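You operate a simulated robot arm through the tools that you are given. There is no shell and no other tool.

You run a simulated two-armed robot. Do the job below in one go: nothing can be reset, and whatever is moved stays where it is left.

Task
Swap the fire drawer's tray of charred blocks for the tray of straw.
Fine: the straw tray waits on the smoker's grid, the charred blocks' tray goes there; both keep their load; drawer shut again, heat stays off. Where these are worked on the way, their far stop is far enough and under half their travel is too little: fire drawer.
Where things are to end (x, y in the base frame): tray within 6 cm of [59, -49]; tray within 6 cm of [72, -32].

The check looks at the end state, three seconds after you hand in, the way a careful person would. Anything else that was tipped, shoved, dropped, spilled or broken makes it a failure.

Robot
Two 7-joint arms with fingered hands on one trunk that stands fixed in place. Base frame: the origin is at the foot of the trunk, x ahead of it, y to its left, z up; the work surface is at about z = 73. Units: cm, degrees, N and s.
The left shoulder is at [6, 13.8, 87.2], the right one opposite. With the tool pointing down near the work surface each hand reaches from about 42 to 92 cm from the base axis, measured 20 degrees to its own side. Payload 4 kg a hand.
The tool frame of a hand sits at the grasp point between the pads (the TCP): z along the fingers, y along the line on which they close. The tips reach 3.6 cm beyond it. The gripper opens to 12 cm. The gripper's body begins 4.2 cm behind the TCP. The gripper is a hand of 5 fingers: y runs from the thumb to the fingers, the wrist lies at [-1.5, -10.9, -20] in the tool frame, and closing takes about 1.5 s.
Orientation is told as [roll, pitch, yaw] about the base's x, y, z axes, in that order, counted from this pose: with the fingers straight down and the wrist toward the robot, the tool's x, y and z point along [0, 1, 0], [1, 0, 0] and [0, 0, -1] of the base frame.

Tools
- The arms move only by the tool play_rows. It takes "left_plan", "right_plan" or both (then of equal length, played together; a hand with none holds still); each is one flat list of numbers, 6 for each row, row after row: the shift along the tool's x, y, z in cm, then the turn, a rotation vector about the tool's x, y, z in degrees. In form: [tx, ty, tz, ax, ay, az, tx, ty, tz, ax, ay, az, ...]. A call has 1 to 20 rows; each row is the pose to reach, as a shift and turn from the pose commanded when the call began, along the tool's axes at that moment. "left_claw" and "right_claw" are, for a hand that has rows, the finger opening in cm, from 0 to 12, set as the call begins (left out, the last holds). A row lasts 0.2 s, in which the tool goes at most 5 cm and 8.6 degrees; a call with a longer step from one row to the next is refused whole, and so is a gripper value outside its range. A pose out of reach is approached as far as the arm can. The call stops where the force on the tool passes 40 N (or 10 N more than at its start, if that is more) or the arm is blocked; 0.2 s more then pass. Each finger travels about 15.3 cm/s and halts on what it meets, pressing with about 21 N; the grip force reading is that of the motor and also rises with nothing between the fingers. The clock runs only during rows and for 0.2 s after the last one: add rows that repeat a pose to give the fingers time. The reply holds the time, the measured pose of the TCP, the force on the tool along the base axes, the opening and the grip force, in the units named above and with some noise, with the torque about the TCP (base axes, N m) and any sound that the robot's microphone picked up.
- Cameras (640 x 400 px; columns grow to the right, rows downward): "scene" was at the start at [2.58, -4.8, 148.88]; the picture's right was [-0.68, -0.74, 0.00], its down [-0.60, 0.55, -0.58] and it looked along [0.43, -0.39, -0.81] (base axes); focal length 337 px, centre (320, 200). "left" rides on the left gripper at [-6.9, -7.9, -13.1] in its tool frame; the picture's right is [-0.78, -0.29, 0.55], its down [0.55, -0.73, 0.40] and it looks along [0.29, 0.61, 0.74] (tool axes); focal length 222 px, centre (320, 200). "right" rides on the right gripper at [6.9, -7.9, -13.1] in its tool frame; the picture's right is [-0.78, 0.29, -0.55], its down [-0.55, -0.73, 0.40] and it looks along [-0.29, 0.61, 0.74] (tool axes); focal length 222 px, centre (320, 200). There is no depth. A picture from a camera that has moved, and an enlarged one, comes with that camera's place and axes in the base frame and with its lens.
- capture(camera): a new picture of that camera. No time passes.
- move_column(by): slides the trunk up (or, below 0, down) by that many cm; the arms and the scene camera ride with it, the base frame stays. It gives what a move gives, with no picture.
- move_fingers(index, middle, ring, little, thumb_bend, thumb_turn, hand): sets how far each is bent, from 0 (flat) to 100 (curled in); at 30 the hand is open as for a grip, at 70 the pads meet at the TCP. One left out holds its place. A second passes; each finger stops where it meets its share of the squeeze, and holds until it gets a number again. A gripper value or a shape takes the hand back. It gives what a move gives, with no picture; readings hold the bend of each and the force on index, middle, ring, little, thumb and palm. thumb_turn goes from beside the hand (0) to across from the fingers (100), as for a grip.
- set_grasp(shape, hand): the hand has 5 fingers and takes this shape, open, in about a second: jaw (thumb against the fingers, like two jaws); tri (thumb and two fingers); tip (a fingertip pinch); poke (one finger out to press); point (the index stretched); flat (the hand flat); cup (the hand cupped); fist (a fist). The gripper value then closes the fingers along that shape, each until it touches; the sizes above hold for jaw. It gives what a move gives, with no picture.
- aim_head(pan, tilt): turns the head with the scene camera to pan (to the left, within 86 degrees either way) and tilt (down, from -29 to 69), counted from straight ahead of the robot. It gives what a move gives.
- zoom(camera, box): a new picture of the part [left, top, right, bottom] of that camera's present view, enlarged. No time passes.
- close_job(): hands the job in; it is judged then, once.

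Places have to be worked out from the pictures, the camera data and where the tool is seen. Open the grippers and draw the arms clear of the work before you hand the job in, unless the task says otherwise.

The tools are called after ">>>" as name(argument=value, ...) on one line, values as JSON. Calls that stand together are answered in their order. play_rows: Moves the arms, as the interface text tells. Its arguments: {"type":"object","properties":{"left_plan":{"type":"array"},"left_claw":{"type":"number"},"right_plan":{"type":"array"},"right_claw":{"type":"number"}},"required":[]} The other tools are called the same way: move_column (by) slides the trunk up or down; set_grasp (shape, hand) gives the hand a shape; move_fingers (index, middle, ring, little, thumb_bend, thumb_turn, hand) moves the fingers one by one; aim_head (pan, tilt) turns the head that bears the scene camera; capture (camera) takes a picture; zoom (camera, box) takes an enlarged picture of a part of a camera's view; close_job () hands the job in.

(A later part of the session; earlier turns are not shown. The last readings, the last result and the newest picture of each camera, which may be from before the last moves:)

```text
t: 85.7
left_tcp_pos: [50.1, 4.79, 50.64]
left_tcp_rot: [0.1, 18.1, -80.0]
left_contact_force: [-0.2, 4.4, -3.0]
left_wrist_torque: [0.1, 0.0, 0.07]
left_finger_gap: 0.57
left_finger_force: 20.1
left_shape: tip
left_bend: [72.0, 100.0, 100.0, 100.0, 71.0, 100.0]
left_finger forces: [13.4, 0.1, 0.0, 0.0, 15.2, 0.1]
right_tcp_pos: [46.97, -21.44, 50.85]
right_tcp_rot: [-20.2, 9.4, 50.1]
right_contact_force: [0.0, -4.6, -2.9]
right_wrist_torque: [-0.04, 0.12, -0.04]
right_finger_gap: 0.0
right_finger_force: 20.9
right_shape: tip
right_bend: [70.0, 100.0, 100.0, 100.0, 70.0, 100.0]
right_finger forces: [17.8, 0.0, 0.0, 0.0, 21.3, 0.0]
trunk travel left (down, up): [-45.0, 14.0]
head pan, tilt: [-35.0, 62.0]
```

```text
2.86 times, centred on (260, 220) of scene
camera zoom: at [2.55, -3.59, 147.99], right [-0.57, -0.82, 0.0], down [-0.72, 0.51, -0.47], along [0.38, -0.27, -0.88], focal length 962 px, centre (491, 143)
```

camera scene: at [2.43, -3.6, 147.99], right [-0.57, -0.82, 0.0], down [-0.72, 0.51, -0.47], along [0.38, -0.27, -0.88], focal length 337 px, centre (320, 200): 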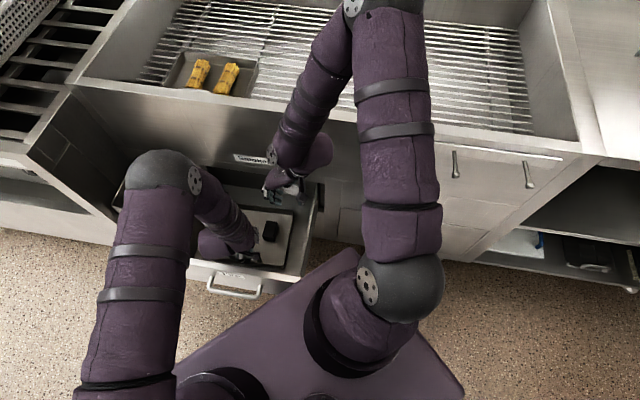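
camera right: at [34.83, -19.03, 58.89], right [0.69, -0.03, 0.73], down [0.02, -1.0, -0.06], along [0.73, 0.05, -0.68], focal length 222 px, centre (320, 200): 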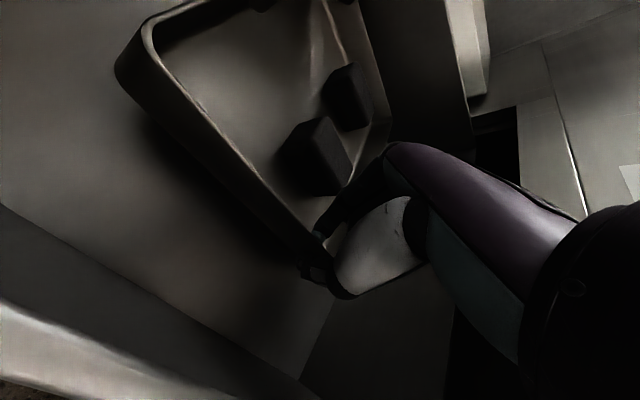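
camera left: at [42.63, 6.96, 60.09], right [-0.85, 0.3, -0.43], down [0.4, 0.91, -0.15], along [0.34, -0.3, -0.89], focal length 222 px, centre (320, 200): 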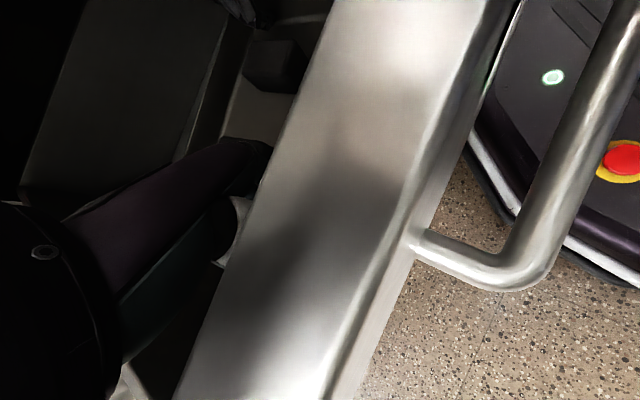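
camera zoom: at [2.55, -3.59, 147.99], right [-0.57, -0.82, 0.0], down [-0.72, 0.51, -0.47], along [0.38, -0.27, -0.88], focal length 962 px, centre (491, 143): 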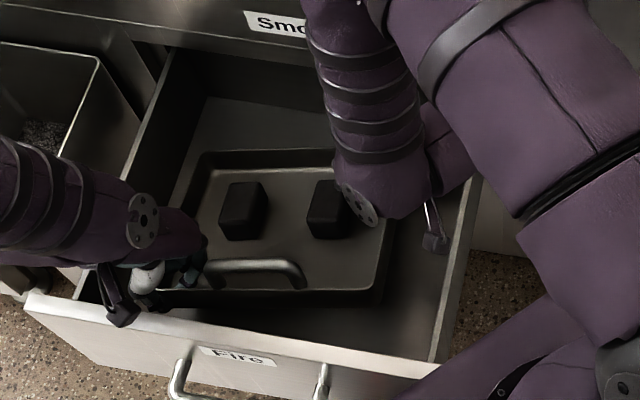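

It keeps pivoting: two fingertip pinches act like a hinge. I'll give the right hand a multi-finger grip on the wall (resists twisting) while the left holds the corner. First lower the tray again.

>>> play_rows(left_plan=[0, 0.31, 0.95, 0, 0, 0, 0, 0.62, 1.9, 0, 0, 0, 0, 0.93, 2.85, 0, 0, 0, 0, 1.24, 3.8, 0, 0, 0, 0, 1.55, 4.75, 0, 0, 0, 0, 1.67, 5.1, 0, 0, 0, 0, 1.67, 5.1, 0, 0, 0], right_plan=[0.34, 0.17, 0.93, 0, 0, 0, 0.68, 0.33, 1.85, 0, 0, 0, 1.03, 0.5, 2.78, 0, 0, 0, 1.37, 0.66, 3.7, 0, 0, 0, 1.71, 0.83, 4.63, 0, 0, 0, 1.88, 0.91, 5.1, 0, 0, 0, 1.88, 0.91, 5.1, 0, 0, 0])

>>> zoom(camera="scene", box=[180, 150, 340, 290])

```text
t: 87.3
left_tcp_pos: [50.15, 4.85, 45.43]
left_tcp_rot: [0.0, 18.2, -80.0]
left_contact_force: [0.5, 7.7, -3.0]
left_wrist_torque: [0.16, -0.14, 0.06]
left_finger_gap: 0.53
left_finger_force: 20.4
left_shape: tip
left_bend: [72.0, 100.0, 100.0, 100.0, 70.0, 100.0]
left_finger forces: [13.5, 0.0, 0.0, 0.0, 17.6, 0.0]
right_tcp_pos: [47.18, -21.39, 45.18]
right_tcp_rot: [-20.2, 9.4, 50.1]
right_contact_force: [-1.1, -6.7, 0.6]
right_wrist_torque: [-0.15, -0.04, -0.03]
right_finger_gap: 0.0
right_finger_force: 20.6
right_shape: tip
right_bend: [70.0, 100.0, 100.0, 100.0, 69.0, 100.0]
right_finger forces: [17.2, 0.1, 0.0, 0.0, 23.2, 0.0]
trunk travel left (down, up): [-45.0, 14.0]
head pan, tilt: [-35.0, 62.0]
```

```text
2.86 times, centred on (260, 220) of scene
camera zoom: at [2.53, -3.58, 147.99], right [-0.57, -0.82, 0.0], down [-0.72, 0.51, -0.47], along [0.38, -0.27, -0.88], focal length 962 px, centre (491, 143)
```

zoom: 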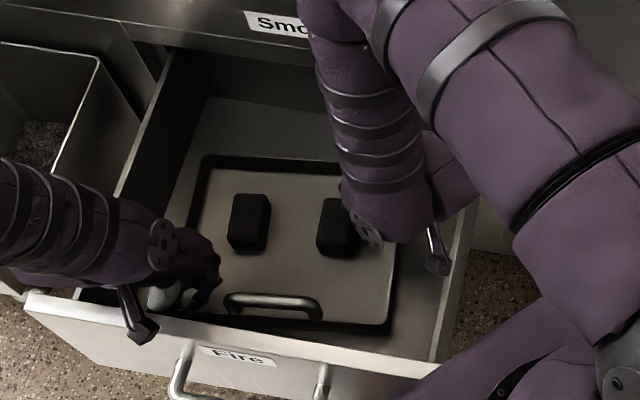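

I open the right tips, raise the hand 9 cm and switch it back to the jaw shape for a multi-finger wall grip.

>>> play_rows(right_plan=[0, 0, 0, 0, 0, 0, 0, 0, 0, 0, 0, 0, 0, 0, 0, 0, 0, 0, -0.68, -0.33, -1.85, 0, 0, 0, -1.71, -0.83, -4.63, 0, 0, 0, -2.74, -1.32, -7.4, 0, 0, 0, -3.42, -1.65, -9.25, 0, 0, 0, -3.42, -1.65, -9.25, 0, 0, 0], right_claw=2)

>>> set_grasp(hand="right", shape="jaw")

>>> play_rows(right_plan=[0, 0, 0, 0, 0, 0, 0, 0, 0, 0, 0, 0, 0, 0, 0, 0, 0, 0, 0, 0, 0, 0, 0, 0, 0, 0, 0, 0, 0, 0], right_claw=1.6)

>>> capture(camera="right")

>>> zoom(camera="scene", box=[180, 150, 340, 290])

```text
t: 89.1
left_tcp_pos: [50.02, 4.79, 45.35]
left_tcp_rot: [0.0, 18.2, -80.0]
left_contact_force: [0.3, -0.1, -3.0]
left_wrist_torque: [-0.15, -0.1, 0.06]
left_finger_gap: 0.56
left_finger_force: 20.9
left_shape: tip
left_bend: [72.0, 100.0, 100.0, 100.0, 71.0, 100.0]
left_finger forces: [17.3, 0.0, 0.0, 0.1, 16.3, 0.1]
right_tcp_pos: [47.12, -21.34, 55.14]
right_tcp_rot: [-20.2, 9.4, 50.1]
right_contact_force: [0.3, 1.2, 0.1]
right_wrist_torque: [0.0, 0.0, 0.02]
right_finger_gap: 1.97
right_finger_force: 0.0
right_shape: tip
right_bend: [60.0, 98.0, 99.0, 99.0, 70.0, 100.0]
right_finger forces: [0.0, 0.0, 0.0, 0.0, 0.0, 0.0]
trunk travel left (down, up): [-45.0, 14.0]
head pan, tilt: [-35.0, 62.0]
```

```text
t: 90.0
left_tcp_pos: [50.08, 4.88, 45.33]
left_tcp_rot: [0.0, 18.0, -80.0]
left_contact_force: [-0.6, -1.9, -2.0]
left_wrist_torque: [-0.16, -0.1, 0.05]
left_finger_gap: 0.54
left_finger_force: 21.1
left_shape: tip
left_bend: [72.0, 100.0, 100.0, 100.0, 71.0, 100.0]
left_finger forces: [17.4, 0.1, 0.0, 0.0, 16.2, 0.0]
right_tcp_pos: [47.37, -21.41, 55.15]
right_tcp_rot: [-20.2, 9.4, 50.1]
right_contact_force: [-0.2, 0.3, 0.0]
right_wrist_torque: [0.0, 0.02, -0.02]
right_finger_gap: 11.97
right_finger_force: 0.1
right_shape: jaw
right_bend: [30.0, 30.0, 30.0, 30.0, 30.0, 97.0]
right_finger forces: [0.0, 0.0, 0.0, 0.1, 0.0, 0.1]
trunk travel left (down, up): [-45.0, 14.0]
head pan, tilt: [-35.0, 62.0]
```

```text
t: 91.2
left_tcp_pos: [50.16, 4.74, 45.33]
left_tcp_rot: [0.0, 18.1, -80.0]
left_contact_force: [0.5, -1.5, -2.3]
left_wrist_torque: [-0.16, -0.08, 0.15]
left_finger_gap: 0.53
left_finger_force: 21.4
left_shape: tip
left_bend: [72.0, 100.0, 100.0, 100.0, 71.0, 100.0]
left_finger forces: [17.2, 0.0, 0.0, 0.0, 16.3, 0.0]
right_tcp_pos: [47.32, -21.28, 55.13]
right_tcp_rot: [-20.1, 9.4, 50.0]
right_contact_force: [0.9, -0.8, -0.1]
right_wrist_torque: [0.01, -0.01, 0.0]
right_finger_gap: 1.63
right_finger_force: 0.1
right_shape: jaw
right_bend: [61.0, 63.0, 62.0, 71.0, 70.0, 100.0]
right_finger forces: [0.0, 0.0, 0.0, 0.1, 0.0, 0.1]
trunk travel left (down, up): [-45.0, 14.0]
head pan, tilt: [-35.0, 62.0]
```

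```text
taken
camera right: at [34.8, -19.0, 66.24], right [0.69, -0.03, 0.73], down [0.02, -1.0, -0.06], along [0.73, 0.05, -0.68], focal length 222 px, centre (320, 200)
```

right: 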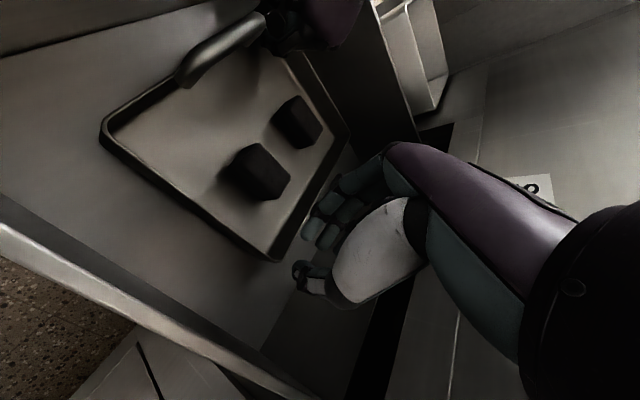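

```text
2.86 times, centred on (260, 220) of scene
camera zoom: at [2.53, -3.58, 147.99], right [-0.57, -0.82, 0.0], down [-0.72, 0.51, -0.47], along [0.38, -0.27, -0.88], focal length 962 px, centre (491, 143)
```

zoom: 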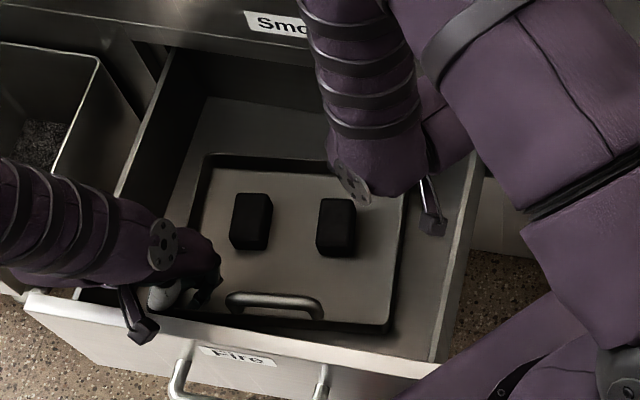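

Jaw fingers at 1.6 cm opening. The wall now runs from (34.6,15.8) to (52.8,18.2). I move the hand forward ~3.5 cm and lower it to just above the wall.

>>> play_rows(right_plan=[1.65, 0, -0.6, 0, 0, 0, 3.29, 0.01, -1.22, 0, 0, 0, 3.97, 0.34, 0.63, 0, 0, 0, 4.66, 0.67, 2.48, 0, 0, 0, 5.38, 1.02, 4.42, 0, 0, 0, 5.38, 1.02, 4.42, 0, 0, 0], right_claw=1.6)

>>> capture(camera="right")

>>> zoom(camera="right", box=[220, 150, 400, 310])

```text
t: 92.6
left_tcp_pos: [50.16, 4.9, 45.33]
left_tcp_rot: [0.0, 18.1, -80.0]
left_contact_force: [0.1, 0.2, -2.6]
left_wrist_torque: [-0.12, -0.08, 0.08]
left_finger_gap: 0.51
left_finger_force: 20.6
left_shape: tip
left_bend: [72.0, 100.0, 100.0, 100.0, 71.0, 100.0]
left_finger forces: [17.0, 0.0, 0.1, 0.0, 16.3, 0.0]
right_tcp_pos: [44.5, -19.08, 49.34]
right_tcp_rot: [-20.2, 9.4, 50.1]
right_contact_force: [-0.6, -0.5, -0.3]
right_wrist_torque: [0.0, -0.02, -0.03]
right_finger_gap: 1.63
right_finger_force: 0.1
right_shape: jaw
right_bend: [61.0, 63.0, 62.0, 71.0, 70.0, 100.0]
right_finger forces: [0.0, 0.0, 0.0, 0.0, 0.0, 0.1]
trunk travel left (down, up): [-45.0, 14.0]
head pan, tilt: [-35.0, 62.0]
```

```text
taken
camera right: at [32.09, -16.72, 60.39], right [0.69, -0.03, 0.73], down [0.02, -1.0, -0.06], along [0.73, 0.05, -0.68], focal length 222 px, centre (320, 200)
```

right: 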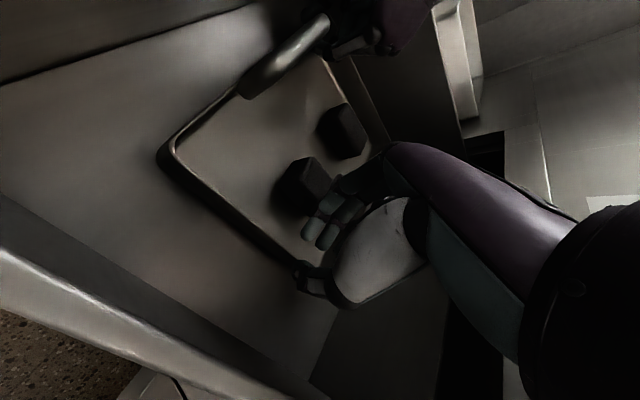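

```text
2.50 times, centred on (310, 230) of right
camera zoom: at [32.09, -16.72, 60.39], right [0.69, -0.03, 0.73], down [0.02, -1.0, -0.06], along [0.73, 0.05, -0.68], focal length 555 px, centre (345, 125)
```

zoom: 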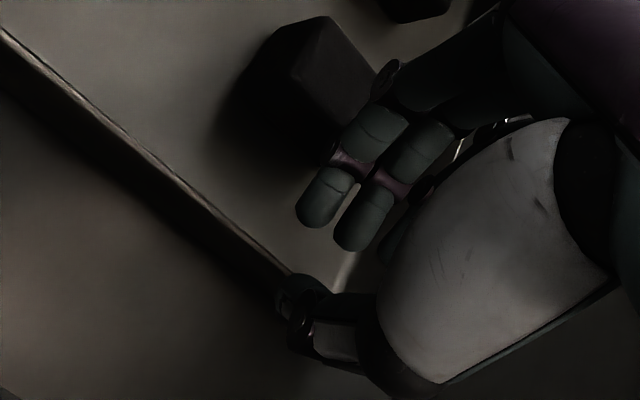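

Wall is slightly closer to the thumb; I shift 0.4 cm outward and descend in small steps until a fingertip touches the tray floor.

>>> play_rows(right_plan=[0.06, -0.39, 0.05, 0, 0, 0, 0.47, -0.2, 1.16, 0, 0, 0, 0.88, 0, 2.27, 0, 0, 0, 1.1, 0.1, 2.87, 0, 0, 0, 1.1, 0.1, 2.87, 0, 0, 0], right_claw=1.6)

>>> zoom(camera="right", box=[220, 150, 400, 310])

```text
t: 93.8
left_tcp_pos: [50.17, 4.8, 45.32]
left_tcp_rot: [0.0, 18.1, -80.0]
left_contact_force: [0.1, -0.3, -3.0]
left_wrist_torque: [-0.13, -0.1, 0.05]
left_finger_gap: 0.53
left_finger_force: 21.2
left_shape: tip
left_bend: [72.0, 100.0, 100.0, 100.0, 71.0, 100.0]
left_finger forces: [16.9, 0.0, 0.1, 0.0, 16.5, 0.0]
right_tcp_pos: [44.28, -19.35, 46.15]
right_tcp_rot: [-20.1, 9.4, 50.1]
right_contact_force: [0.3, 0.5, 0.1]
right_wrist_torque: [0.0, 0.01, -0.01]
right_finger_gap: 1.64
right_finger_force: 0.1
right_shape: jaw
right_bend: [61.0, 63.0, 62.0, 71.0, 70.0, 100.0]
right_finger forces: [0.0, 0.0, 0.1, 0.2, 0.0, 0.0]
trunk travel left (down, up): [-45.0, 14.0]
head pan, tilt: [-35.0, 62.0]
```

```text
2.50 times, centred on (310, 230) of right
camera zoom: at [31.77, -16.94, 57.25], right [0.69, -0.03, 0.73], down [0.02, -1.0, -0.06], along [0.73, 0.05, -0.68], focal length 555 px, centre (345, 125)
```

zoom: 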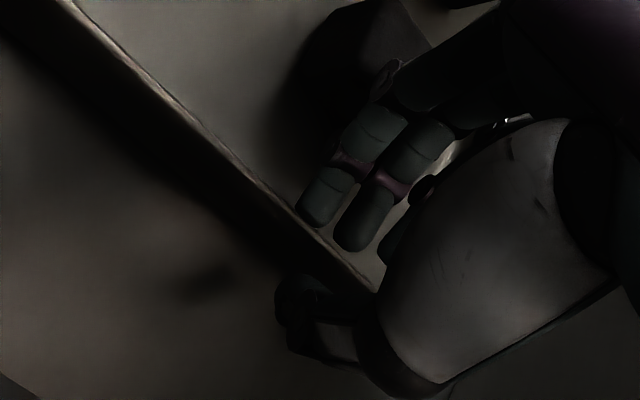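

No floor contact yet and the wall is between. I lower 0.5 cm more and close.

>>> play_rows(right_plan=[0.17, 0.08, 0.46, 0, 0, 0, 0.24, 0.11, 0.65, 0, 0, 0, 0.24, 0.11, 0.65, 0, 0, 0], right_claw=1.6)

>>> play_rows(right_plan=[0, 0, 0, 0, 0, 0, 0, 0, 0, 0, 0, 0, 0, 0, 0, 0, 0, 0, 0, 0, 0, 0, 0, 0, 0, 0, 0, 0, 0, 0, 0, 0, 0, 0, 0, 0], right_claw=0)

>>> zoom(camera="right", box=[220, 150, 400, 310])

```text
t: 94.6
left_tcp_pos: [50.11, 4.75, 45.34]
left_tcp_rot: [0.0, 18.1, -80.0]
left_contact_force: [-0.7, -0.1, -2.8]
left_wrist_torque: [-0.1, -0.08, 0.1]
left_finger_gap: 0.52
left_finger_force: 21.5
left_shape: tip
left_bend: [72.0, 100.0, 100.0, 100.0, 71.0, 100.0]
left_finger forces: [16.9, 0.0, 0.0, 0.1, 16.5, 0.0]
right_tcp_pos: [44.16, -19.36, 45.37]
right_tcp_rot: [-20.2, 9.5, 50.3]
right_contact_force: [0.6, 0.0, 1.4]
right_wrist_torque: [0.03, -0.01, 0.01]
right_finger_gap: 1.62
right_finger_force: 0.1
right_shape: jaw
right_bend: [61.0, 63.0, 62.0, 71.0, 70.0, 100.0]
right_finger forces: [0.0, 0.7, 0.0, 0.0, 0.0, 0.1]
trunk travel left (down, up): [-45.0, 14.0]
head pan, tilt: [-35.0, 62.0]
```

```text
t: 96.0
left_tcp_pos: [50.11, 4.84, 45.3]
left_tcp_rot: [0.0, 18.1, -80.0]
left_contact_force: [0.9, 1.0, -2.1]
left_wrist_torque: [-0.1, -0.11, 0.04]
left_finger_gap: 0.52
left_finger_force: 20.5
left_shape: tip
left_bend: [72.0, 100.0, 100.0, 100.0, 71.0, 100.0]
left_finger forces: [16.9, 0.0, 0.1, 0.1, 16.7, 0.0]
right_tcp_pos: [44.15, -19.35, 45.48]
right_tcp_rot: [-20.2, 9.4, 50.2]
right_contact_force: [-1.2, -0.4, 0.8]
right_wrist_torque: [0.04, 0.03, 0.08]
right_finger_gap: 0.03
right_finger_force: 20.8
right_shape: jaw
right_bend: [70.0, 70.0, 70.0, 66.0, 70.0, 100.0]
right_finger forces: [10.0, 5.1, 2.5, 0.1, 18.8, 0.0]
trunk travel left (down, up): [-45.0, 14.0]
head pan, tilt: [-35.0, 62.0]
```

```text
2.50 times, centred on (310, 230) of right
camera zoom: at [31.76, -16.99, 56.51], right [0.69, -0.03, 0.73], down [0.02, -1.0, -0.06], along [0.73, 0.05, -0.68], focal length 555 px, centre (345, 125)
```

zoom: 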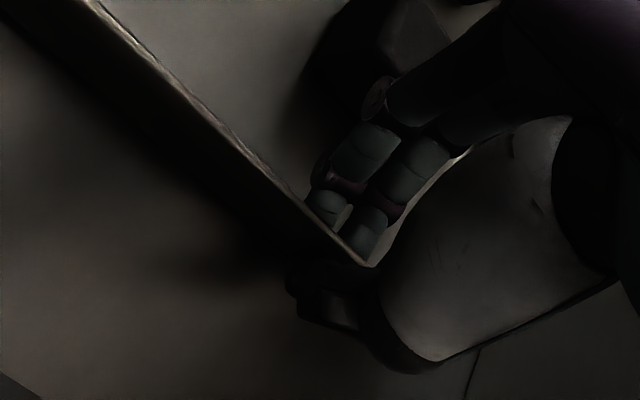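

Multi-finger grip: index 10, middle 5, ring 2.5 against thumb 19 N. Now a synchronized lift of 2.5 cm.

>>> play_rows(left_plan=[0, -0.16, -0.48, 0, 0, 0, 0, -0.31, -0.95, 0, 0, 0, 0, -0.47, -1.43, 0, 0, 0, 0, -0.62, -1.9, 0, 0, 0, 0, -0.78, -2.38, 0, 0, 0, 0, -0.78, -2.38, 0, 0, 0], right_plan=[-0.17, -0.08, -0.46, 0, 0, 0, -0.34, -0.17, -0.93, 0, 0, 0, -0.51, -0.25, -1.39, 0, 0, 0, -0.68, -0.33, -1.85, 0, 0, 0, -0.86, -0.41, -2.31, 0, 0, 0, -0.86, -0.41, -2.31, 0, 0, 0])

>>> zoom(camera="right", box=[220, 150, 400, 310])

>>> zoom(camera="scene", box=[180, 150, 340, 290])

```text
t: 97.4
left_tcp_pos: [50.14, 4.77, 47.78]
left_tcp_rot: [0.0, 18.0, -80.0]
left_contact_force: [1.2, 0.4, -2.8]
left_wrist_torque: [0.0, 0.0, 0.07]
left_finger_gap: 0.54
left_finger_force: 21.1
left_shape: tip
left_bend: [72.0, 100.0, 100.0, 100.0, 71.0, 100.0]
left_finger forces: [15.1, 0.0, 0.0, 0.0, 14.6, 0.0]
right_tcp_pos: [44.15, -19.52, 47.9]
right_tcp_rot: [-20.2, 9.3, 50.1]
right_contact_force: [-1.1, 0.3, -3.3]
right_wrist_torque: [0.1, 0.14, 0.01]
right_finger_gap: 0.0
right_finger_force: 20.3
right_shape: jaw
right_bend: [70.0, 70.0, 70.0, 66.0, 70.0, 100.0]
right_finger forces: [10.7, 4.4, 3.0, 0.1, 18.9, 0.0]
trunk travel left (down, up): [-45.0, 14.0]
head pan, tilt: [-35.0, 62.0]
```

```text
2.50 times, centred on (310, 230) of right
camera zoom: at [31.79, -17.04, 58.99], right [0.69, -0.03, 0.73], down [0.02, -1.0, -0.06], along [0.73, 0.05, -0.68], focal length 555 px, centre (345, 125)
```

zoom: 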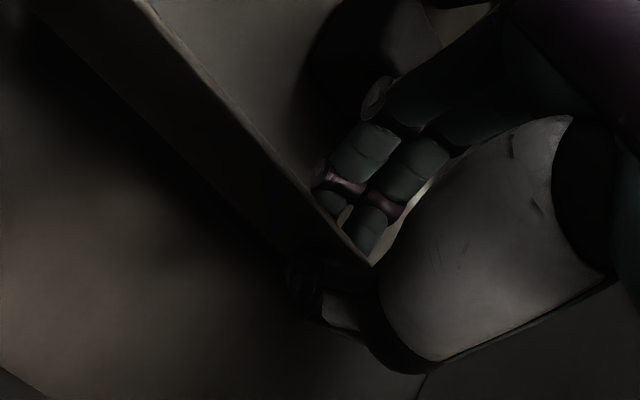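

```text
2.86 times, centred on (260, 220) of scene
camera zoom: at [2.54, -3.59, 147.99], right [-0.57, -0.82, 0.0], down [-0.72, 0.51, -0.47], along [0.38, -0.27, -0.88], focal length 962 px, centre (491, 143)
```

zoom: 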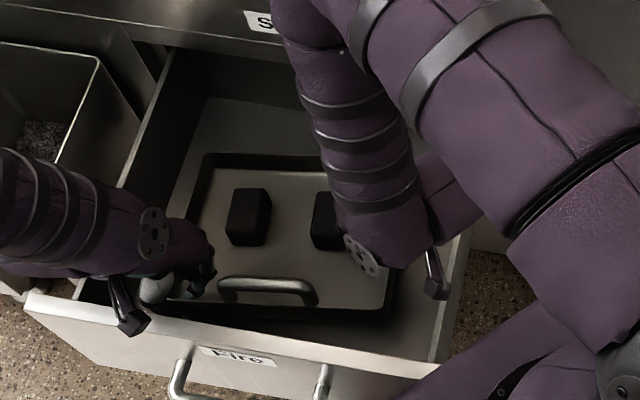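

>>> play_rows(left_plan=[0, -0.16, -0.48, 0, 0, 0, 0, -0.31, -0.95, 0, 0, 0, 0, -0.47, -1.43, 0, 0, 0, 0, -0.62, -1.9, 0, 0, 0, 0, -0.78, -2.38, 0, 0, 0, 0, -0.93, -2.85, 0, 0, 0, 0, -0.93, -2.85, 0, 0, 0], right_plan=[-0.17, -0.08, -0.46, 0, 0, 0, -0.34, -0.17, -0.93, 0, 0, 0, -0.51, -0.25, -1.39, 0, 0, 0, -0.68, -0.33, -1.85, 0, 0, 0, -0.86, -0.41, -2.31, 0, 0, 0, -1.03, -0.5, -2.78, 0, 0, 0, -1.03, -0.5, -2.78, 0, 0, 0])

>>> zoom(camera="right", box=[220, 150, 400, 310])

>>> capture(camera="right")

>>> zoom(camera="scene", box=[180, 150, 340, 290])

```text
t: 99.0
left_tcp_pos: [50.23, 4.95, 50.93]
left_tcp_rot: [0.0, 18.2, -80.0]
left_contact_force: [1.0, 2.3, -3.0]
left_wrist_torque: [0.0, -0.05, 0.07]
left_finger_gap: 0.54
left_finger_force: 21.4
left_shape: tip
left_bend: [72.0, 100.0, 100.0, 100.0, 71.0, 100.0]
left_finger forces: [14.9, 0.0, 0.0, 0.0, 14.8, 0.0]
right_tcp_pos: [44.12, -19.35, 50.9]
right_tcp_rot: [-20.2, 9.4, 50.1]
right_contact_force: [-0.5, -2.1, -3.0]
right_wrist_torque: [0.08, 0.19, 0.06]
right_finger_gap: 0.0
right_finger_force: 21.1
right_shape: jaw
right_bend: [70.0, 70.0, 70.0, 66.0, 70.0, 100.0]
right_finger forces: [10.5, 4.3, 3.6, 0.0, 19.6, 0.0]
trunk travel left (down, up): [-45.0, 14.0]
head pan, tilt: [-35.0, 62.0]
```

```text
2.50 times, centred on (310, 230) of right
camera zoom: at [31.75, -16.94, 62.04], right [0.69, -0.03, 0.73], down [0.02, -1.0, -0.06], along [0.73, 0.05, -0.68], focal length 555 px, centre (345, 125)
```

zoom: 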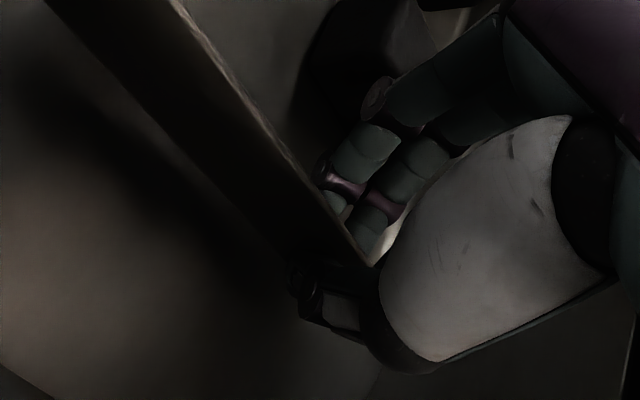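

```text
taken
camera right: at [31.75, -16.94, 62.04], right [0.69, -0.03, 0.73], down [0.02, -1.0, -0.06], along [0.73, 0.05, -0.68], focal length 222 px, centre (320, 200)
```

right: 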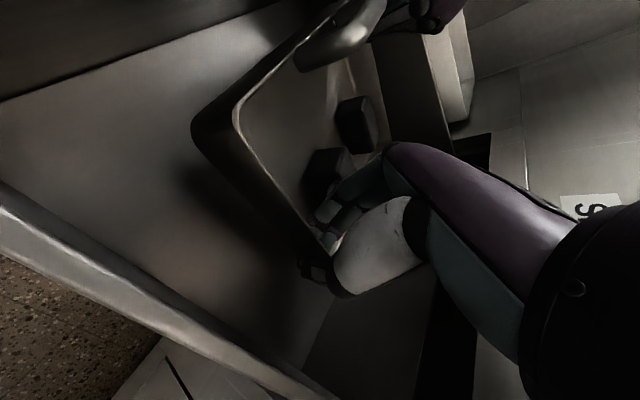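

```text
2.86 times, centred on (260, 220) of scene
camera zoom: at [2.55, -3.59, 147.99], right [-0.57, -0.82, 0.0], down [-0.72, 0.51, -0.47], along [0.38, -0.27, -0.88], focal length 962 px, centre (491, 143)
```

zoom: 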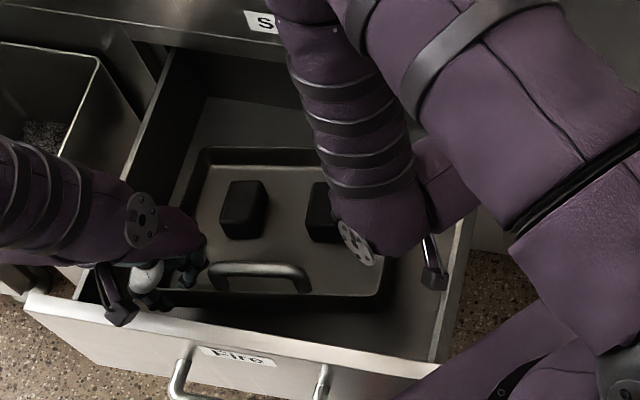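

Still pivoting a little, though nearly free. A better idea: clamp the front wall together with the handle bar in one hand, deep and upright, so bar and wall height resist the tipping. For that I need more room behind the panel, so I use both hands now to set the tray down ~3 cm further back and straighten it.

>>> play_rows(left_plan=[0, 0.34, 1.02, 0, 0, 0, 0, 0.67, 2.05, 0, 0, 0, 0, 1.0, 3.07, 0, 0, 0, 0, 1.34, 4.09, 0, 0, 0, 0.8, 2.05, 3.86, 0, 0.47, 1.43, 1.6, 2.77, 3.63, 0, 0.94, 2.85, 2.4, 3.48, 3.4, 0, 1.4, 4.28, 3.2, 4.19, 3.16, 0, 1.87, 5.7, 3.2, 4.38, 3.73, 0, 1.87, 5.7, 3.2, 4.56, 4.3, 0, 1.87, 5.7, 3.2, 4.56, 4.3, 0, 1.87, 5.7], right_plan=[0.37, 0.18, 1.0, 0, 0, 0, 0.73, 0.36, 1.99, 0, 0, 0, 1.1, 0.53, 2.99, 0, 0, 0, 1.47, 0.71, 3.98, 0, 0, 0, 1.08, 0.6, 4.15, 0.51, 0.25, 1.39, 0.68, 0.49, 4.32, 1.03, 0.5, 2.78, 0.29, 0.37, 4.48, 1.54, 0.74, 4.16, -0.11, 0.26, 4.65, 2.05, 0.99, 5.55, 0.1, 0.36, 5.2, 2.05, 0.99, 5.55, 0.3, 0.46, 5.76, 2.05, 0.99, 5.55, 0.3, 0.46, 5.76, 2.05, 0.99, 5.55])

>>> zoom(camera="scene", box=[180, 150, 340, 290])

>>> capture(camera="right")

```text
t: 101.4
left_tcp_pos: [53.75, 2.45, 45.54]
left_tcp_rot: [0.1, 18.1, -86.0]
left_contact_force: [2.9, 4.4, -1.1]
left_wrist_torque: [0.04, -0.17, 0.07]
left_finger_gap: 0.53
left_finger_force: 21.3
left_shape: tip
left_bend: [72.0, 100.0, 100.0, 100.0, 71.0, 100.0]
left_finger forces: [17.0, 0.0, 0.0, 0.1, 18.0, 0.0]
right_tcp_pos: [45.18, -20.96, 45.39]
right_tcp_rot: [-20.2, 9.4, 44.1]
right_contact_force: [-3.2, -6.0, -2.8]
right_wrist_torque: [-0.11, -0.01, 0.01]
right_finger_gap: 0.0
right_finger_force: 21.0
right_shape: jaw
right_bend: [70.0, 70.0, 70.0, 66.0, 70.0, 100.0]
right_finger forces: [8.9, 5.1, 2.1, 0.1, 21.3, 0.0]
trunk travel left (down, up): [-45.0, 14.0]
head pan, tilt: [-35.0, 62.0]
```

```text
2.86 times, centred on (260, 220) of scene
camera zoom: at [2.54, -3.59, 147.99], right [-0.57, -0.82, 0.0], down [-0.72, 0.51, -0.47], along [0.38, -0.27, -0.88], focal length 962 px, centre (491, 143)
```

zoom: 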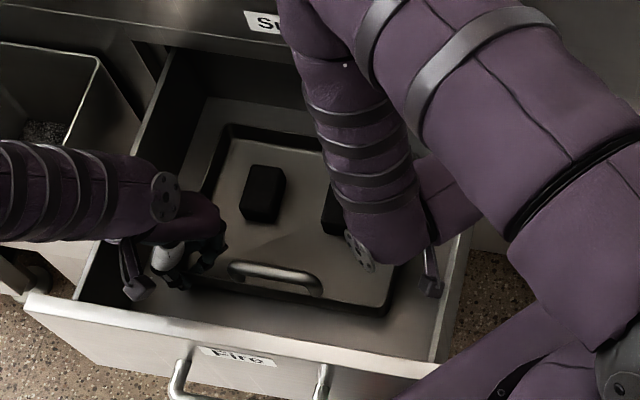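

```text
taken
camera right: at [33.1, -17.22, 56.57], right [0.68, -0.1, 0.73], down [-0.09, -0.99, -0.06], along [0.73, -0.02, -0.68], focal length 222 px, centre (320, 200)
```

right: 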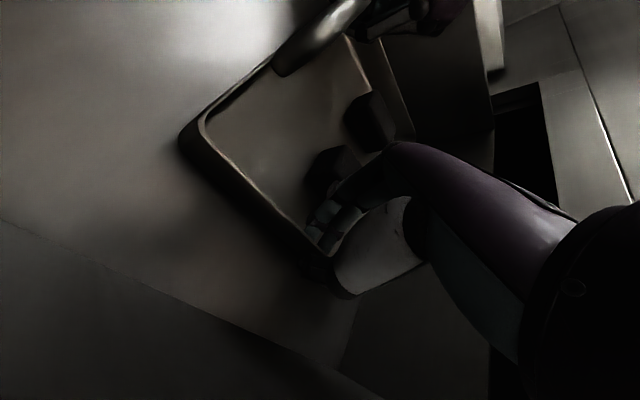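

The tray now sits ~3 cm further back, roughly square. I release the left pinch, lift that hand, and set it to jaw shape for the combined bar-and-wall clamp; the right hand keeps the tray steady.

>>> play_rows(left_plan=[0, 0, 0, 0, 0, 0, 0, 0, 0, 0, 0, 0, 0, 0, 0, 0, 0, 0, 0, -0.62, -1.9, 0, 0, 0, 0, -1.56, -4.75, 0, 0, 0, 0, -2.8, -8.55, 0, 0, 0, 0, -4.04, -12.35, 0, 0, 0, 0, -5.3, -16.2, 0, 0, 0, 0, -5.3, -16.2, 0, 0, 0], left_claw=2.4)

>>> set_grasp(hand="left", shape="jaw")

>>> capture(camera="left")

>>> zoom(camera="scene", box=[180, 150, 340, 290])

```text
t: 103.4
left_tcp_pos: [53.93, 2.45, 62.52]
left_tcp_rot: [0.1, 18.1, -86.0]
left_contact_force: [0.3, -0.3, 0.2]
left_wrist_torque: [-0.03, -0.02, 0.0]
left_finger_gap: 2.39
left_finger_force: 0.1
left_shape: tip
left_bend: [58.0, 98.0, 99.0, 99.0, 69.0, 100.0]
left_finger forces: [0.1, 0.1, 0.0, 0.1, 0.0, 0.0]
right_tcp_pos: [45.1, -20.96, 45.57]
right_tcp_rot: [-20.2, 9.4, 44.1]
right_contact_force: [0.7, 1.2, -1.4]
right_wrist_torque: [-0.03, -0.07, 0.1]
right_finger_gap: 0.0
right_finger_force: 20.8
right_shape: jaw
right_bend: [70.0, 70.0, 70.0, 66.0, 70.0, 100.0]
right_finger forces: [10.5, 6.6, 2.7, 0.1, 19.2, 0.0]
trunk travel left (down, up): [-45.0, 14.0]
head pan, tilt: [-35.0, 62.0]
```

```text
t: 104.3
left_tcp_pos: [54.04, 2.39, 62.59]
left_tcp_rot: [-0.1, 18.1, -86.1]
left_contact_force: [0.7, 0.2, 0.0]
left_wrist_torque: [-0.03, -0.01, -0.03]
left_finger_gap: 11.94
left_finger_force: 0.1
left_shape: jaw
left_bend: [30.0, 30.0, 30.0, 30.0, 30.0, 97.0]
left_finger forces: [0.1, 0.0, 0.1, 0.0, 0.1, 0.1]
right_tcp_pos: [45.17, -20.87, 45.59]
right_tcp_rot: [-20.2, 9.4, 44.1]
right_contact_force: [-0.4, -0.1, -2.0]
right_wrist_torque: [0.01, 0.01, 0.11]
right_finger_gap: 0.0
right_finger_force: 20.5
right_shape: jaw
right_bend: [70.0, 70.0, 70.0, 66.0, 70.0, 100.0]
right_finger forces: [10.2, 6.3, 2.5, 0.0, 19.3, 0.1]
trunk travel left (down, up): [-45.0, 14.0]
head pan, tilt: [-35.0, 62.0]
```

```text
taken
camera left: at [46.78, 5.32, 77.43], right [-0.81, 0.39, -0.43], down [0.49, 0.86, -0.15], along [0.31, -0.33, -0.89], focal length 222 px, centre (320, 200)
```

left: 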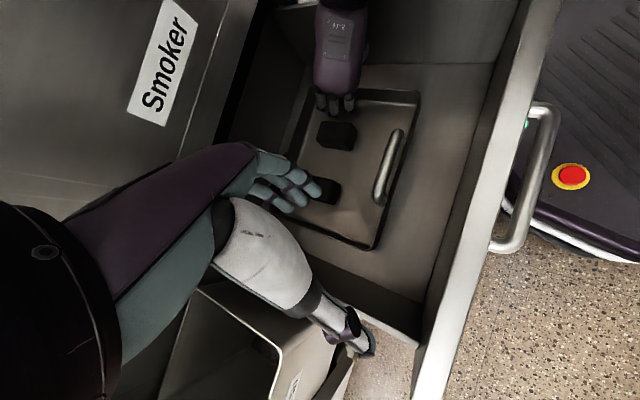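

```text
2.86 times, centred on (260, 220) of scene
camera zoom: at [2.53, -3.59, 147.99], right [-0.57, -0.82, 0.0], down [-0.72, 0.51, -0.47], along [0.38, -0.27, -0.88], focal length 962 px, centre (491, 143)
```

zoom: 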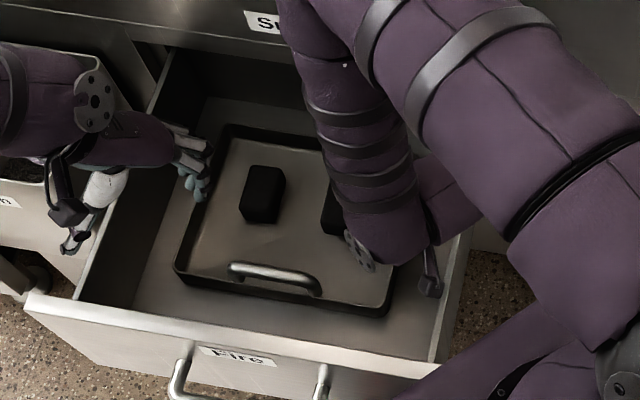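

The bar centre now is at about (36.1, 28.9), tray turned about -3°. I bring the left hand upright (no tilt) above the bar, yaw -48°.

>>> play_rows(left_plan=[-1.7, 1.5, -0.03, -2.9, -1.0, -6.2, -3.4, 3.0, -0.07, -5.8, -2.0, -12.4, -5.1, 4.5, -0.1, -8.7, -3.0, -18.6, -6.8, 6.0, -0.14, -11.6, -4.0, -24.9, -8.5, 7.5, -0.17, -14.5, -4.95, -31.1, -10.24, 9.02, -0.21, -17.44, -5.94, -37.28, -10.24, 9.02, -0.21, -17.44, -5.94, -37.28], left_claw=4)

>>> capture(camera="left")

>>> zoom(camera="scene", box=[180, 150, 340, 290])

```text
t: 105.9
left_tcp_pos: [44.08, -6.92, 59.79]
left_tcp_rot: [0.0, -0.1, -48.3]
left_contact_force: [0.8, -0.9, -0.2]
left_wrist_torque: [0.02, -0.01, -0.03]
left_finger_gap: 4.04
left_finger_force: 0.0
left_shape: jaw
left_bend: [50.0, 53.0, 52.0, 71.0, 67.0, 100.0]
left_finger forces: [0.1, 0.0, 0.1, 0.0, 0.0, 0.0]
right_tcp_pos: [45.23, -20.95, 45.55]
right_tcp_rot: [-20.2, 9.4, 44.1]
right_contact_force: [0.2, -0.1, -1.9]
right_wrist_torque: [0.02, -0.04, 0.05]
right_finger_gap: 0.01
right_finger_force: 21.0
right_shape: jaw
right_bend: [70.0, 70.0, 70.0, 66.0, 70.0, 100.0]
right_finger forces: [10.2, 6.2, 2.5, 0.1, 19.3, 0.0]
trunk travel left (down, up): [-45.0, 14.0]
head pan, tilt: [-35.0, 62.0]
```

```text
taken
camera left: at [33.57, -5.63, 72.95], right [-0.78, -0.3, -0.55], down [-0.08, 0.91, -0.4], along [0.62, -0.27, -0.74], focal length 222 px, centre (320, 200)
```

left: 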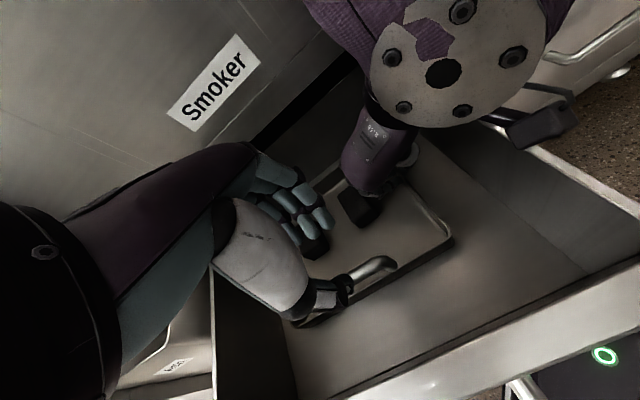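

```text
2.86 times, centred on (260, 220) of scene
camera zoom: at [2.52, -3.6, 147.99], right [-0.57, -0.82, 0.0], down [-0.72, 0.51, -0.47], along [0.38, -0.27, -0.88], focal length 962 px, centre (491, 143)
```

zoom: 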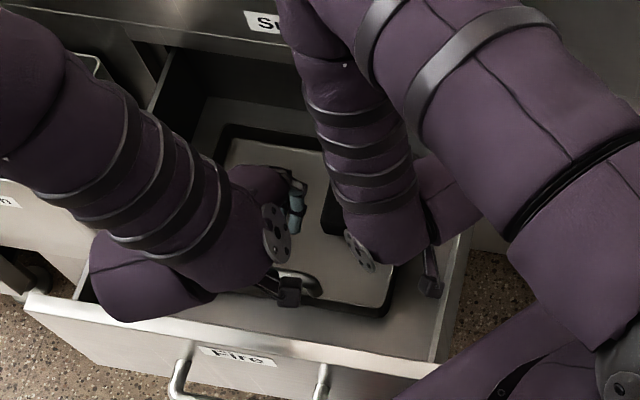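

The bar is right below (right end at D=35.8, L=24). I descend straight down with opening 4 to just around the bar.

>>> play_rows(left_plan=[0, -0.1, 3, 0, 0, 0, 0, -0.1, 6, 0, 0, 0, 0, -0.1, 9, 0, 0, 0, 0, -0.1, 11, 0, 0, 0, 0, -0.1, 11, 0, 0, 0], left_claw=4)

>>> capture(camera="left")

>>> zoom(camera="left", box=[240, 150, 440, 330])

```text
t: 107.1
left_tcp_pos: [44.09, -6.78, 48.83]
left_tcp_rot: [0.0, 0.1, -48.4]
left_contact_force: [-0.7, 0.0, -0.6]
left_wrist_torque: [-0.02, 0.01, 0.02]
left_finger_gap: 4.02
left_finger_force: 0.1
left_shape: jaw
left_bend: [50.0, 53.0, 52.0, 71.0, 67.0, 100.0]
left_finger forces: [0.0, 0.0, 0.1, 0.0, 0.0, 0.0]
right_tcp_pos: [45.24, -21.06, 45.4]
right_tcp_rot: [-20.2, 9.4, 44.0]
right_contact_force: [-0.8, 0.3, -2.5]
right_wrist_torque: [-0.01, -0.04, 0.07]
right_finger_gap: 0.0
right_finger_force: 20.8
right_shape: jaw
right_bend: [70.0, 70.0, 70.0, 66.0, 70.0, 100.0]
right_finger forces: [10.2, 6.2, 2.4, 0.0, 19.5, 0.1]
trunk travel left (down, up): [-45.0, 14.0]
head pan, tilt: [-35.0, 62.0]
```

```text
taken
camera left: at [33.58, -5.51, 61.85], right [-0.78, -0.3, -0.55], down [-0.08, 0.91, -0.4], along [0.62, -0.27, -0.74], focal length 222 px, centre (320, 200)
```

left: 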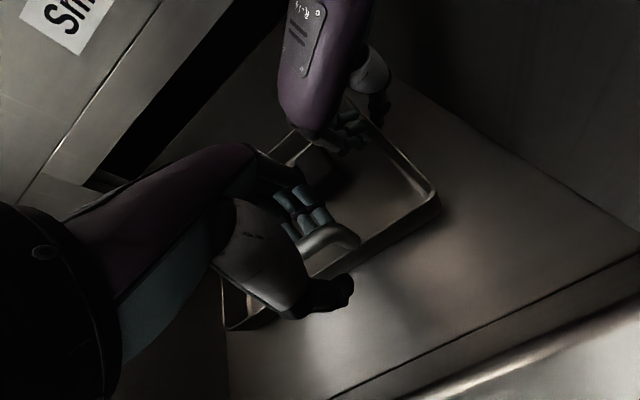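

```text
2.22 times, centred on (340, 240) of left
camera zoom: at [33.58, -5.51, 61.85], right [-0.78, -0.3, -0.55], down [-0.08, 0.91, -0.4], along [0.62, -0.27, -0.74], focal length 494 px, centre (276, 111)
```

zoom: 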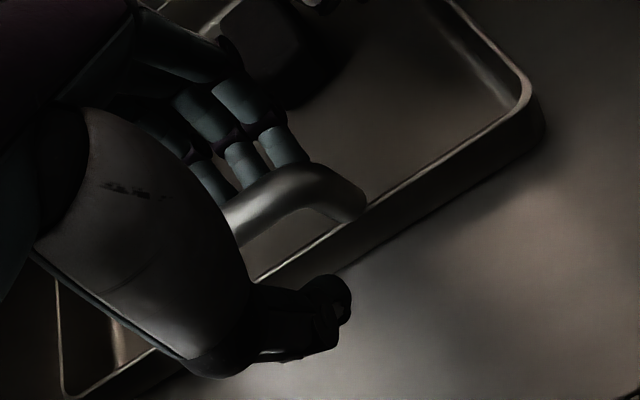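

Fingers are behind the bar, thumb in front. I centre by +0.4 cm, narrow to 2.6 cm and lower further so the fingertips and thumb reach down along the front wall.

>>> play_rows(left_plan=[0, 0.4, 0, 0, 0, 0, 0, 0.4, 0, 0, 0, 0, 0, 0.4, 0.8, 0, 0, 0, 0, 0.4, 1.6, 0, 0, 0, 0, 0.4, 2.4, 0, 0, 0, 0, 0.4, 2.9, 0, 0, 0, 0, 0.4, 2.9, 0, 0, 0], left_claw=2.6)

>>> zoom(camera="left", box=[240, 150, 440, 330])

```text
t: 108.7
left_tcp_pos: [44.52, -7.04, 45.79]
left_tcp_rot: [0.0, -0.1, -48.4]
left_contact_force: [0.6, -0.1, -0.1]
left_wrist_torque: [0.01, 0.0, 0.0]
left_finger_gap: 2.64
left_finger_force: 0.0
left_shape: jaw
left_bend: [56.0, 58.0, 58.0, 71.0, 69.0, 100.0]
left_finger forces: [0.0, 0.1, 0.0, 0.0, 0.0, 0.0]
right_tcp_pos: [45.25, -20.81, 45.39]
right_tcp_rot: [-20.2, 9.4, 44.1]
right_contact_force: [0.1, 0.2, -2.3]
right_wrist_torque: [0.05, -0.04, 0.09]
right_finger_gap: 0.01
right_finger_force: 20.8
right_shape: jaw
right_bend: [70.0, 70.0, 70.0, 66.0, 70.0, 100.0]
right_finger forces: [10.3, 6.3, 2.4, 0.0, 19.4, 0.0]
trunk travel left (down, up): [-45.0, 14.0]
head pan, tilt: [-35.0, 62.0]
```

```text
2.22 times, centred on (340, 240) of left
camera zoom: at [33.95, -5.82, 58.94], right [-0.78, -0.3, -0.55], down [-0.08, 0.91, -0.4], along [0.62, -0.27, -0.74], focal length 494 px, centre (276, 111)
```

zoom: 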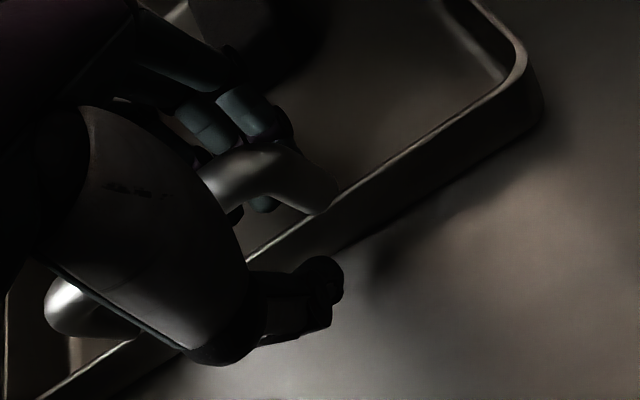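

No contact, fingertips reach down behind the wall under the bar. I close the left hand.

>>> play_rows(left_plan=[0, 0, 0, 0, 0, 0, 0, 0, 0, 0, 0, 0, 0, 0, 0, 0, 0, 0, 0, 0, 0, 0, 0, 0, 0, 0, 0, 0, 0, 0, 0, 0, 0, 0, 0, 0], left_claw=0)

>>> zoom(camera="left", box=[240, 150, 440, 330])

```text
t: 110.1
left_tcp_pos: [44.42, -7.08, 45.94]
left_tcp_rot: [0.0, 0.0, -48.4]
left_contact_force: [-1.2, 3.8, -0.4]
left_wrist_torque: [0.1, 0.03, 0.04]
left_finger_gap: 0.0
left_finger_force: 21.2
left_shape: jaw
left_bend: [70.0, 70.0, 70.0, 66.0, 71.0, 100.0]
left_finger forces: [10.1, 4.8, 0.1, 0.0, 18.8, 0.0]
right_tcp_pos: [45.24, -20.88, 45.35]
right_tcp_rot: [-20.2, 9.4, 44.1]
right_contact_force: [0.0, -3.1, -2.2]
right_wrist_torque: [-0.13, -0.08, 0.08]
right_finger_gap: 0.0
right_finger_force: 20.6
right_shape: jaw
right_bend: [70.0, 70.0, 70.0, 66.0, 70.0, 100.0]
right_finger forces: [10.2, 6.0, 2.1, 0.0, 19.6, 0.0]
trunk travel left (down, up): [-45.0, 14.0]
head pan, tilt: [-35.0, 62.0]
```

```text
2.22 times, centred on (340, 240) of left
camera zoom: at [33.94, -5.8, 58.93], right [-0.78, -0.3, -0.55], down [-0.08, 0.91, -0.4], along [0.62, -0.27, -0.74], focal length 494 px, centre (276, 111)
```

zoom: 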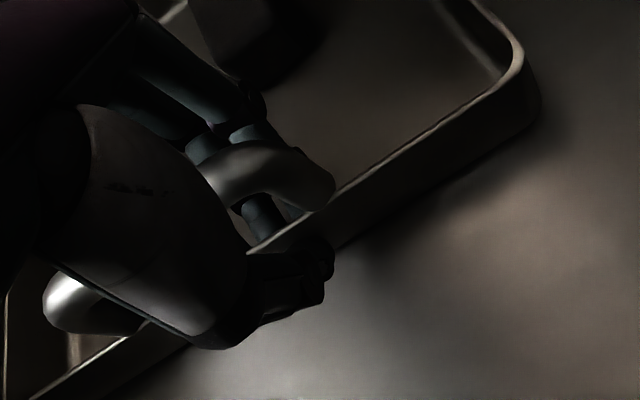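

Both hands now have multi-finger grips (left on front wall under the bar, right on right wall). Synchronized lift of 2.5 cm.

>>> play_rows(left_plan=[0, 0, -0.5, 0, 0, 0, 0, 0, -1, 0, 0, 0, 0, 0, -1.5, 0, 0, 0, 0, 0, -2, 0, 0, 0, 0, 0, -2.5, 0, 0, 0, 0, 0, -2.5, 0, 0, 0], right_plan=[-0.17, -0.08, -0.46, 0, 0, 0, -0.34, -0.17, -0.93, 0, 0, 0, -0.51, -0.25, -1.39, 0, 0, 0, -0.68, -0.33, -1.85, 0, 0, 0, -0.86, -0.41, -2.31, 0, 0, 0, -0.86, -0.41, -2.31, 0, 0, 0])

>>> zoom(camera="left", box=[240, 150, 440, 330])

>>> capture(camera="right")

>>> zoom(camera="scene", box=[180, 150, 340, 290])

```text
t: 111.5
left_tcp_pos: [44.35, -7.11, 48.36]
left_tcp_rot: [0.0, 0.1, -48.4]
left_contact_force: [1.4, 3.2, -2.3]
left_wrist_torque: [0.05, 0.07, 0.04]
left_finger_gap: 0.0
left_finger_force: 21.4
left_shape: jaw
left_bend: [70.0, 70.0, 70.0, 66.0, 71.0, 100.0]
left_finger forces: [13.3, 4.3, 0.4, 0.0, 17.9, 0.1]
right_tcp_pos: [45.34, -20.96, 47.87]
right_tcp_rot: [-20.2, 9.4, 44.1]
right_contact_force: [-1.6, -3.7, -1.9]
right_wrist_torque: [-0.09, 0.07, 0.09]
right_finger_gap: 0.0
right_finger_force: 21.0
right_shape: jaw
right_bend: [70.0, 70.0, 70.0, 66.0, 70.0, 100.0]
right_finger forces: [9.3, 5.4, 2.8, 0.1, 20.9, 0.0]
trunk travel left (down, up): [-45.0, 14.0]
head pan, tilt: [-35.0, 62.0]
```

```text
2.22 times, centred on (340, 240) of left
camera zoom: at [33.87, -5.89, 61.49], right [-0.78, -0.3, -0.55], down [-0.08, 0.91, -0.4], along [0.62, -0.27, -0.74], focal length 494 px, centre (276, 111)
```

zoom: 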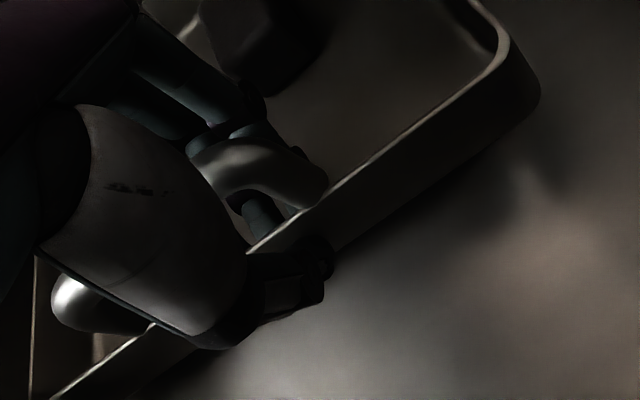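

```text
taken
camera right: at [33.18, -17.31, 59.03], right [0.68, -0.1, 0.73], down [-0.09, -0.99, -0.06], along [0.73, -0.02, -0.68], focal length 222 px, centre (320, 200)
```

right: 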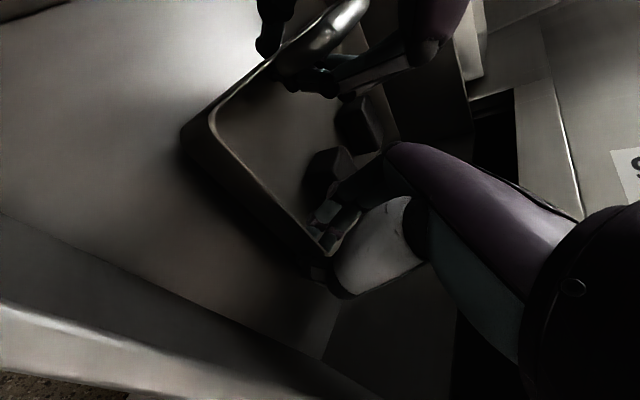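

```text
2.86 times, centred on (260, 220) of scene
camera zoom: at [2.54, -3.6, 147.99], right [-0.57, -0.82, 0.0], down [-0.72, 0.51, -0.47], along [0.38, -0.27, -0.88], focal length 962 px, centre (491, 143)
```

zoom: 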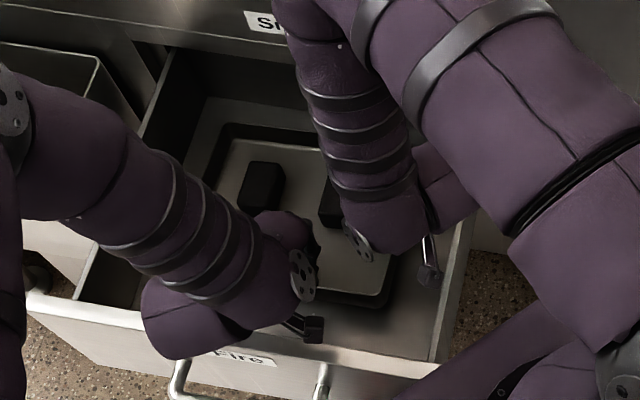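

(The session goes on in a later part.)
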